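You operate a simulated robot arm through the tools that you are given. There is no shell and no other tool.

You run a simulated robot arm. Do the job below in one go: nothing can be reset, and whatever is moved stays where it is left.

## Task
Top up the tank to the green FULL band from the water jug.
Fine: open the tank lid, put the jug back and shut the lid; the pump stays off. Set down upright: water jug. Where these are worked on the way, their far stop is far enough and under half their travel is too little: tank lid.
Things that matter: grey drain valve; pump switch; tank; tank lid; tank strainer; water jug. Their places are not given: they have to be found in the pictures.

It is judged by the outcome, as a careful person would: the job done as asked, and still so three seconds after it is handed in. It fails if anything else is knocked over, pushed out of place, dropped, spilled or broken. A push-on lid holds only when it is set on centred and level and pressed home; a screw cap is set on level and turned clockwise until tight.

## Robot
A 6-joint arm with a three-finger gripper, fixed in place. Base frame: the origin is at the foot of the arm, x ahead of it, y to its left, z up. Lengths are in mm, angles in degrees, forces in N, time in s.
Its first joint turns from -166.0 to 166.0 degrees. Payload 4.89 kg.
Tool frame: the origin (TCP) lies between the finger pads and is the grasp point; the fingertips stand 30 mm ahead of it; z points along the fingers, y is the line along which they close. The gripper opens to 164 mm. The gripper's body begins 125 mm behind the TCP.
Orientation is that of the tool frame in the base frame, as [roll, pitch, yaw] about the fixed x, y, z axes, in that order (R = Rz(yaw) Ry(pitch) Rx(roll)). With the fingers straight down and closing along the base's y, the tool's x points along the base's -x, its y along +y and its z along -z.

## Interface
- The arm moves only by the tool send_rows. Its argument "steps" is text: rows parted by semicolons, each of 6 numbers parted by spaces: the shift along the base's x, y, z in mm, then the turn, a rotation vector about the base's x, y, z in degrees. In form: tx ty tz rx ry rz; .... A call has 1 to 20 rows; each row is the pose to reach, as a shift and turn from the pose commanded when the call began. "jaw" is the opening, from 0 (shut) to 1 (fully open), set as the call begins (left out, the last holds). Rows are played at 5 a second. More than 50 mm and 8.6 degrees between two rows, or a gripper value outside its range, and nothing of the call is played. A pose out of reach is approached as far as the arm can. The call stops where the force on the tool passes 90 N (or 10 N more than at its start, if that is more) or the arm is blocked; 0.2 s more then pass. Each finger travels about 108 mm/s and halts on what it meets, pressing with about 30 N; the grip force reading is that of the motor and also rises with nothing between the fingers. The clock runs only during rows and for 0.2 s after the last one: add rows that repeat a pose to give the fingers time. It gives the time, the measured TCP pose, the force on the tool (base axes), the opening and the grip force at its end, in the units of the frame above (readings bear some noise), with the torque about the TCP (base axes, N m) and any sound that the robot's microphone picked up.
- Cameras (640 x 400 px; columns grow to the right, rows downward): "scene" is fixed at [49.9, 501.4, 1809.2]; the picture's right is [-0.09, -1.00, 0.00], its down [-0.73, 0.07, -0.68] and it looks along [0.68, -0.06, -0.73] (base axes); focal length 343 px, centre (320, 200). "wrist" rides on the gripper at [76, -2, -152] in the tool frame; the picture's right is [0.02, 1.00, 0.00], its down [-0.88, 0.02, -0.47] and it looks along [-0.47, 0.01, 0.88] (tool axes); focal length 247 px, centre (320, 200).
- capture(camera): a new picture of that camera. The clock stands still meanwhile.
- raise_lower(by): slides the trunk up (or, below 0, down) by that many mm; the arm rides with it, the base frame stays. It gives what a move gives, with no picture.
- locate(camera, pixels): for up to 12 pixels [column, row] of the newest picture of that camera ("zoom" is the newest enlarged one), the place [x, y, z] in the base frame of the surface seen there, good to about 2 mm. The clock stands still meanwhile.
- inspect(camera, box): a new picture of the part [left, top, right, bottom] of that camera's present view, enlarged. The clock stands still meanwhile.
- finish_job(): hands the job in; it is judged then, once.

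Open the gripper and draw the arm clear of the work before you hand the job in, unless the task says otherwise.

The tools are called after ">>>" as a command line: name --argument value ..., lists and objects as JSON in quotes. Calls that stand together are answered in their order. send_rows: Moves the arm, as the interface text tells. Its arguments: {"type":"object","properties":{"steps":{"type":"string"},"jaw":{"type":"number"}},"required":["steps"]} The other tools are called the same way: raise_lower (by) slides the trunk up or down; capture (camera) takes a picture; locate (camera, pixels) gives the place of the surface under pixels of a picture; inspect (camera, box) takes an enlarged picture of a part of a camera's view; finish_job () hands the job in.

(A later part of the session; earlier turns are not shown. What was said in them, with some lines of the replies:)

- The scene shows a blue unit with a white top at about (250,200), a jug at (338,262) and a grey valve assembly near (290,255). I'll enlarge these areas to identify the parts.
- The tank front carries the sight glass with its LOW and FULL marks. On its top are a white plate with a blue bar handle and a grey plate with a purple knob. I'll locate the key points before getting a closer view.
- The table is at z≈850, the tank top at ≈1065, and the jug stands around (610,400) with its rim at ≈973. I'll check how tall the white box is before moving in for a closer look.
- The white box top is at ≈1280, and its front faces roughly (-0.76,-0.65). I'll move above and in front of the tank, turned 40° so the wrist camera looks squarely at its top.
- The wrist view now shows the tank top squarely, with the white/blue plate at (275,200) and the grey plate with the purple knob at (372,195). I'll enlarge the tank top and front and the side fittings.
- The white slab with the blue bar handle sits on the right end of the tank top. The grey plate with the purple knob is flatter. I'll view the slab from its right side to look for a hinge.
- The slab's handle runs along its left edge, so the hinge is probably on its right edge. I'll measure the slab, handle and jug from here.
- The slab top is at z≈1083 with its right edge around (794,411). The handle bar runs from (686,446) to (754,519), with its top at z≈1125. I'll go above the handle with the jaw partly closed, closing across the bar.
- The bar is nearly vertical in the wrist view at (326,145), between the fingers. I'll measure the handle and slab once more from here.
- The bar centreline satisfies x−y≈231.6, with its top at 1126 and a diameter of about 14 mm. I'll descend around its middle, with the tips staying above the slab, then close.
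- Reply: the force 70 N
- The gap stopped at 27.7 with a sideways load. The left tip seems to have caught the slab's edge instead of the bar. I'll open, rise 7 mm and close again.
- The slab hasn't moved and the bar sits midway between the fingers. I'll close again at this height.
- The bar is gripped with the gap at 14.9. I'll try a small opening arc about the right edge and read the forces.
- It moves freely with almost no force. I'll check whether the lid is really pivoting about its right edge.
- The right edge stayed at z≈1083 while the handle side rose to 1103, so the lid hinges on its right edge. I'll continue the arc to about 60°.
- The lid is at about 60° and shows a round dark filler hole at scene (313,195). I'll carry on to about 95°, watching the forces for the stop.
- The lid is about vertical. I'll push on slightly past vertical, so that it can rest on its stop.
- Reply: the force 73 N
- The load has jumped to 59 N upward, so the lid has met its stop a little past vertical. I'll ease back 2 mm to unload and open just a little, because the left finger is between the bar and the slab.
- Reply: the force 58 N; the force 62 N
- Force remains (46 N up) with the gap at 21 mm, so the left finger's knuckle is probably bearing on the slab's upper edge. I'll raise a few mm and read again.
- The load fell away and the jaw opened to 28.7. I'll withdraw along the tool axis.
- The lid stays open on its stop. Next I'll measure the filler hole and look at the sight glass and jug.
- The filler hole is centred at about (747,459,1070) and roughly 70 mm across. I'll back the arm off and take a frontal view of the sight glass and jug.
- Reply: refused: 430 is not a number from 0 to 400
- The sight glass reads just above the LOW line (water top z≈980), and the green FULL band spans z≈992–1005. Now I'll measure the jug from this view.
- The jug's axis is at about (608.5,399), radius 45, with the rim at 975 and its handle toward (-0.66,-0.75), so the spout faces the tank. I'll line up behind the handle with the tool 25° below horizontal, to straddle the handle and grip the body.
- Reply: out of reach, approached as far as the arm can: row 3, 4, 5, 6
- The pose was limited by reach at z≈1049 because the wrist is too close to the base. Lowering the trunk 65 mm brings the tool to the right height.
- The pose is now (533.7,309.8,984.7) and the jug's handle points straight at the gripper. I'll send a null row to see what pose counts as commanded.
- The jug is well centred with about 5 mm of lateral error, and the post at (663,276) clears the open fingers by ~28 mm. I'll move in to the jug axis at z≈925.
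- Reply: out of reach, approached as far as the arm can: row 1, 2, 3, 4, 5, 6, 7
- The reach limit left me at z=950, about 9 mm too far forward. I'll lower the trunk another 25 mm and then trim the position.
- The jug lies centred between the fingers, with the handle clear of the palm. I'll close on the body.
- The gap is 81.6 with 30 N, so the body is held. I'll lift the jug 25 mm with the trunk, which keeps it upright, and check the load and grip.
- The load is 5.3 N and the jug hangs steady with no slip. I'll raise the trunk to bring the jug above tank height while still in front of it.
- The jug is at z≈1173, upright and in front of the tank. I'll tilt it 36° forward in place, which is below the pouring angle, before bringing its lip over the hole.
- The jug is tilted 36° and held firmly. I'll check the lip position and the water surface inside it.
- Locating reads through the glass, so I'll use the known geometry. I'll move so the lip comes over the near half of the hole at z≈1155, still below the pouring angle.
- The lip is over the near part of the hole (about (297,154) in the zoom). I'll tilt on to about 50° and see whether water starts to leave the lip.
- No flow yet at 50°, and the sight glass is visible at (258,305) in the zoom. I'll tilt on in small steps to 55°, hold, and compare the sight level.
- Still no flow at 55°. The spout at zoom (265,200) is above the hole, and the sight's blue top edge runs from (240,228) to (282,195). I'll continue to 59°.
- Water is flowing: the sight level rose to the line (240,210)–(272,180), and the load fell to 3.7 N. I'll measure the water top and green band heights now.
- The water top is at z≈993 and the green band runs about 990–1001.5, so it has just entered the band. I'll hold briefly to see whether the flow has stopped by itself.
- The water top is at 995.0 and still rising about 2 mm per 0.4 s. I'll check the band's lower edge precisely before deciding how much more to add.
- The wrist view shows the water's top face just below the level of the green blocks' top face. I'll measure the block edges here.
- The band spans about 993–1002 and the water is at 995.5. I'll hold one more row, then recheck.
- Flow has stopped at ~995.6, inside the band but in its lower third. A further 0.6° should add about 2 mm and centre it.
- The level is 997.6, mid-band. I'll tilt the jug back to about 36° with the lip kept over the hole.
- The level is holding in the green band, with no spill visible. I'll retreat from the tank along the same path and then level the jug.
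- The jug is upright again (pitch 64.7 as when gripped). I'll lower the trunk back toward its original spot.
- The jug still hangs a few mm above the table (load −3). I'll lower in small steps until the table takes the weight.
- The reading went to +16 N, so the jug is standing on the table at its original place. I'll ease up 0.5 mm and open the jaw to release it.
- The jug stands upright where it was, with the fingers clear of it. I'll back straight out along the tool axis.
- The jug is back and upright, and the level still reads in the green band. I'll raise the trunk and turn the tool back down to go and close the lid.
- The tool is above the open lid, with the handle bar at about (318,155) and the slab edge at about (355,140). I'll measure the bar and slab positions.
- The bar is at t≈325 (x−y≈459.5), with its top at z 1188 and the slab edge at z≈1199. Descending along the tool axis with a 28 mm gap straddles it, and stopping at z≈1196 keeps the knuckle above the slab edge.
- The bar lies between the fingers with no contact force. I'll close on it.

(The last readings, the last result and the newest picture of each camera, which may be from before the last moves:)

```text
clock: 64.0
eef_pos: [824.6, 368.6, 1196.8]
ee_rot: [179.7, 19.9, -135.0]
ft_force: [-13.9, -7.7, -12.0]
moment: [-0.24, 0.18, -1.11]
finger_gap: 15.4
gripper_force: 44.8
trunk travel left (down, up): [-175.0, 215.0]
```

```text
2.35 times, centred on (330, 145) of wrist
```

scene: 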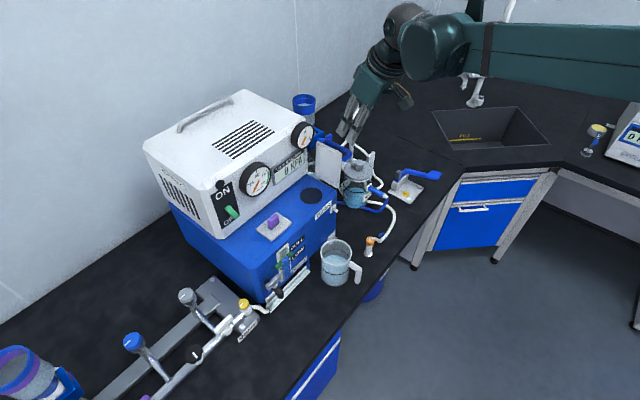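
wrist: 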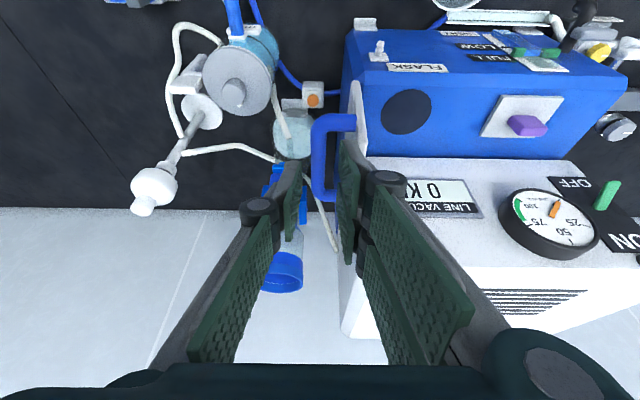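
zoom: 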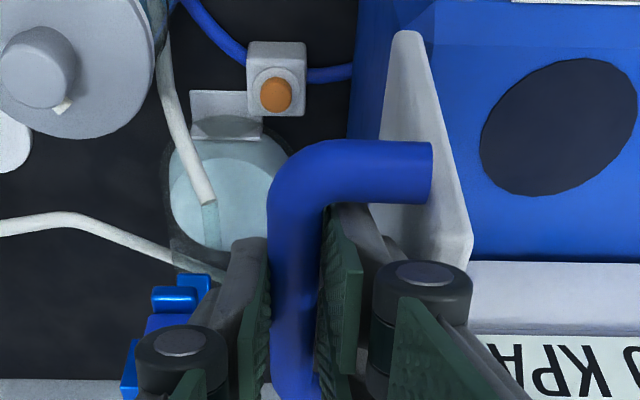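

The bar is gripped with the gap at 15.4. From the two bar positions, the hinge is at about (t=275, z=1070) and the lid is open ~90°. I'll trace the arc back to about 45°.

>>> send_rows --steps "-7.5 7.5 4.2 0 0 0; -14.7 14.7 7.2 0 0 0; -22.1 22.1 9.3 0 0 0; -29.5 29.5 10.4 0 0 0; -37 37 10.7 0 0 0; -44.5 44.5 10 0 0 0; -51.9 51.9 8.4 0 0 0; -59.2 59.2 5.9 0 0 0; -66.3 66.3 2.5 0 0 0; -66.3 66.3 2.5 0 0 0"

>>> capture --camera "wrist"

```text
clock: 66.2
eef_pos: [760.2, 434.3, 1197.7]
ee_rot: [179.8, 20.1, -135.0]
ft_force: [1.9, 0.0, -2.3]
moment: [0.13, -0.21, -0.63]
finger_gap: 15.2
gripper_force: 44.6
trunk travel left (down, up): [-175.0, 215.0]
```

```text
taken
```

wrist: 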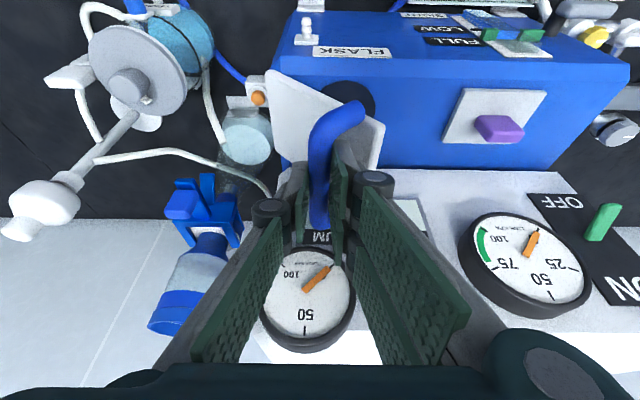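

The lid follows smoothly with low forces. I'll continue down to just short of closed.

>>> send_rows --steps "-6.9 6.9 -4.3 0 0 0; -13.4 13.4 -9.4 0 0 0; -19.7 19.7 -15.3 0 0 0; -25.5 25.5 -21.9 0 0 0; -31 31 -29.2 0 0 0; -35.9 35.9 -37.2 0 0 0; -40.3 40.3 -45.8 0 0 0; -44.3 44.3 -54.8 0 0 0; -44.3 44.3 -54.8 0 0 0"

>>> send_rows --steps "-1.5 1.5 -3 0 0 0; -2.7 2.7 -6 0 0 0; -3.3 3.3 -9 0 0 0; -3.5 3.5 -10.5 0 0 0; -3.5 3.5 -10.5 0 0 0"

>>> capture --camera "wrist"

```text
clock: 68.2
eef_pos: [715.5, 478.9, 1142.0]
ee_rot: [179.9, 20.0, -135.1]
ft_force: [9.0, -7.6, -6.1]
moment: [-0.22, -0.16, -0.09]
finger_gap: 15.5
gripper_force: 45.8
trunk travel left (down, up): [-175.0, 215.0]
```

```text
clock: 69.4
eef_pos: [711.7, 481.0, 1135.5]
ee_rot: [179.8, 20.2, -135.1]
ft_force: [31.5, -16.3, 40.6]
moment: [0.15, -1.19, 0.04]
finger_gap: 15.9
gripper_force: 44.7
trunk travel left (down, up): [-175.0, 215.0]
```

```text
taken
```

wrist: 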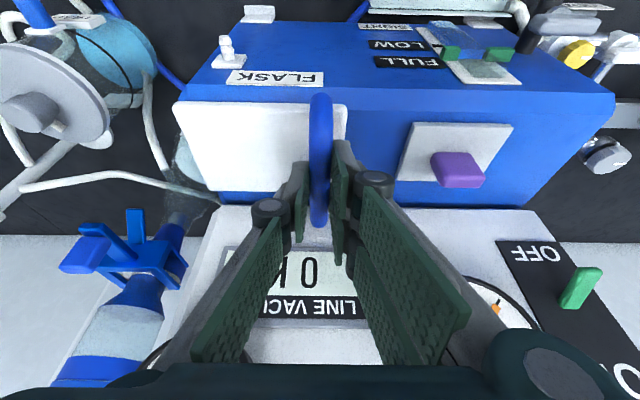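

The upward reaction of 40 N shows the lid is down. I'll verify the slab is level and at its original height.

>>> locate --camera "wrist" --pixels '[[190, 110], [215, 180], [250, 120], [250, 170], [300, 115], [340, 120], [338, 110], [285, 170], [290, 130]]'

>>> inspect --camera "wrist" --box '[150, 70, 400, 220]'

```text
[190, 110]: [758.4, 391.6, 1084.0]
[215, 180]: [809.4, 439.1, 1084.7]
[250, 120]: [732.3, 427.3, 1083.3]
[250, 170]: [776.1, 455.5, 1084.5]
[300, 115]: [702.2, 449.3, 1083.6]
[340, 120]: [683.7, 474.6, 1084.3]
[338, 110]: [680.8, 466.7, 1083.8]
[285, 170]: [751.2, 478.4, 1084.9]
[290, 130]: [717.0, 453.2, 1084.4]
```

```text
2.56 times, centred on (275, 145) of wrist
```

zoom: 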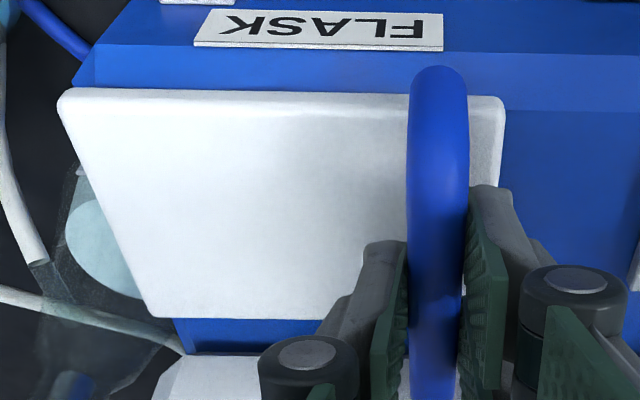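

The slab is level at z≈1084, the same as at the start, so the lid is shut. I'll open the jaw and withdraw upward along the tool axis.

>>> send_rows --steps "0 0 0 0 0 0; 0 0 0 0 0 0; 0 0 0 0 0 0" --jaw 0.4

>>> send_rows --steps "-2 -2 6 0 0 0; -6 -6 18 0 0 0; -14 -14 38 0 0 0; -25 -25 70 0 0 0; -40 -40 100 0 0 0; -70 -60 130 0 0 0; -105 -80 150 0 0 0; -145 -95 160 0 0 0; -190 -105 165 0 0 0"

>>> capture --camera "wrist"

>>> capture --camera "scene"

```text
clock: 70.2
eef_pos: [710.6, 482.1, 1133.3]
ee_rot: [179.7, 20.1, -135.1]
ft_force: [0.5, -1.6, 0.2]
moment: [0.05, 0.02, 0.03]
finger_gap: 65.6
gripper_force: 0.1
trunk travel left (down, up): [-175.0, 215.0]
```

```text
clock: 72.2
eef_pos: [522.6, 377.5, 1297.7]
ee_rot: [179.7, 20.0, -135.1]
ft_force: [2.0, 0.9, -0.9]
moment: [-0.12, 0.25, 0.02]
finger_gap: 65.4
gripper_force: 0.0
trunk travel left (down, up): [-175.0, 215.0]
```

```text
taken
```

wrist: 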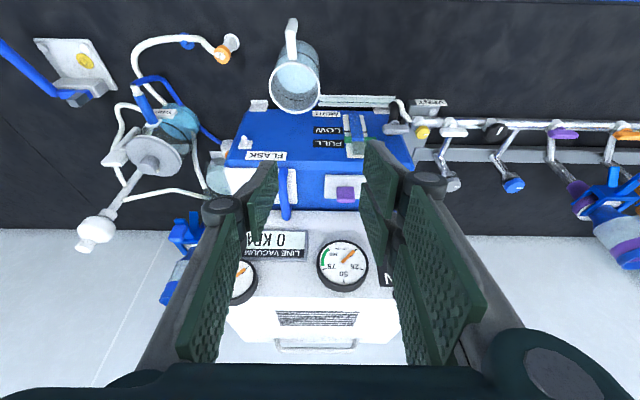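

```text
taken
```

scene: 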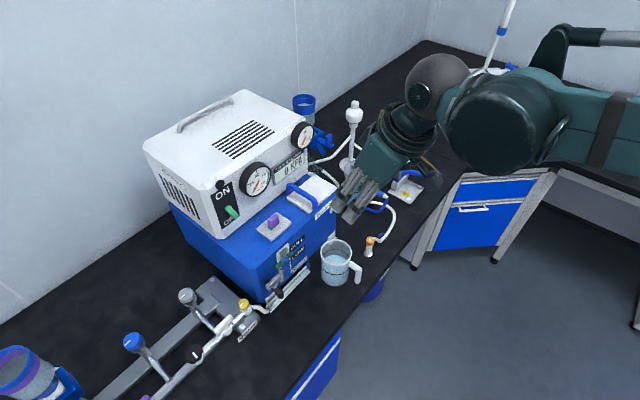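

The lid is shut, the jug is upright and the pump still shows OFF. I'll open the gripper, draw further back, and make a final check of level, lid and jug.

>>> send_rows --steps "-40 -20 20 0 0 0; -80 -40 40 0 0 0; -110 -60 60 0 0 0; -140 -70 80 0 0 0" --jaw 1

>>> inspect --camera "scene" --box '[200, 150, 400, 300]'

>>> inspect --camera "scene" --box '[275, 245, 310, 275]'

>>> locate --camera "zoom" --pixels '[[220, 190], [230, 180], [210, 200], [200, 210], [140, 245], [290, 105]]'

```text
clock: 73.2
eef_pos: [380.5, 308.8, 1378.5]
ee_rot: [179.8, 20.1, -135.2]
ft_force: [1.2, 0.7, -0.5]
moment: [-0.05, 0.12, 0.0]
finger_gap: 164.0
gripper_force: 0.1
trunk travel left (down, up): [-175.0, 215.0]
```

```text
2.67 times, centred on (300, 225) of scene
```

zoom: 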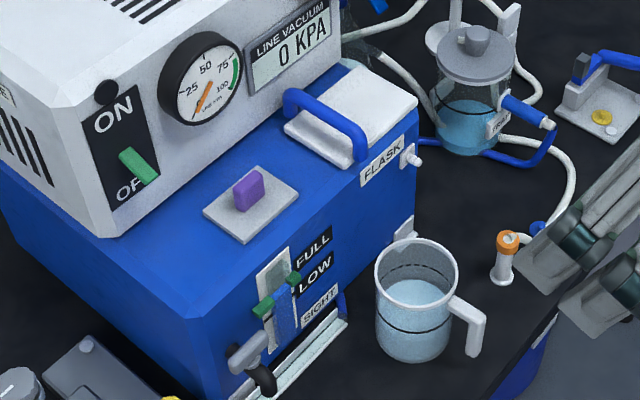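

```text
13.33 times, centred on (292, 260) of scene
```

zoom: 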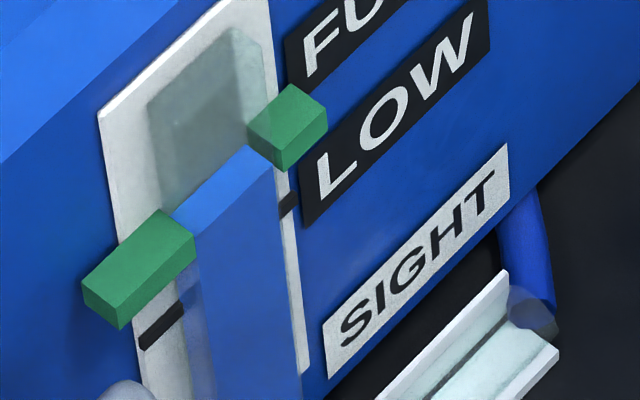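

```text
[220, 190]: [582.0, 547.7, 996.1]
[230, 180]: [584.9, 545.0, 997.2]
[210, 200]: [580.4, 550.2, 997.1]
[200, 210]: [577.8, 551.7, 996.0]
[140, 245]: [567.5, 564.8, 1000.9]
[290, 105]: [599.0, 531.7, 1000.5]
```

The level reads ~996.6, within the green band (993–1002). The lid is flat, the jug upright in its place, the pump OFF and the arm clear, so I'm handing the job in.

>>> finish_job

```text
The job is handed in.
```

The tank is topped up: the sight glass reads about z = 997 mm, inside the green FULL band (roughly 993–1002 mm). I have handed the job in.

- **Tank lid:** I opened it to its stop at about 90° for the pour. It is now shut, level and back at its original height.
- **Water jug:** it stands upright on its original spot, still holding some water.
- **Pump and drain valve:** I touched neither, and the pump switch still shows OFF.
- **Spills:** I saw no spilled water, and nothing else was knocked or moved.

On my first grip at the lid handle, one fingertip caught the lid's edge. I backed off and gripped it again, and the lid had not moved.
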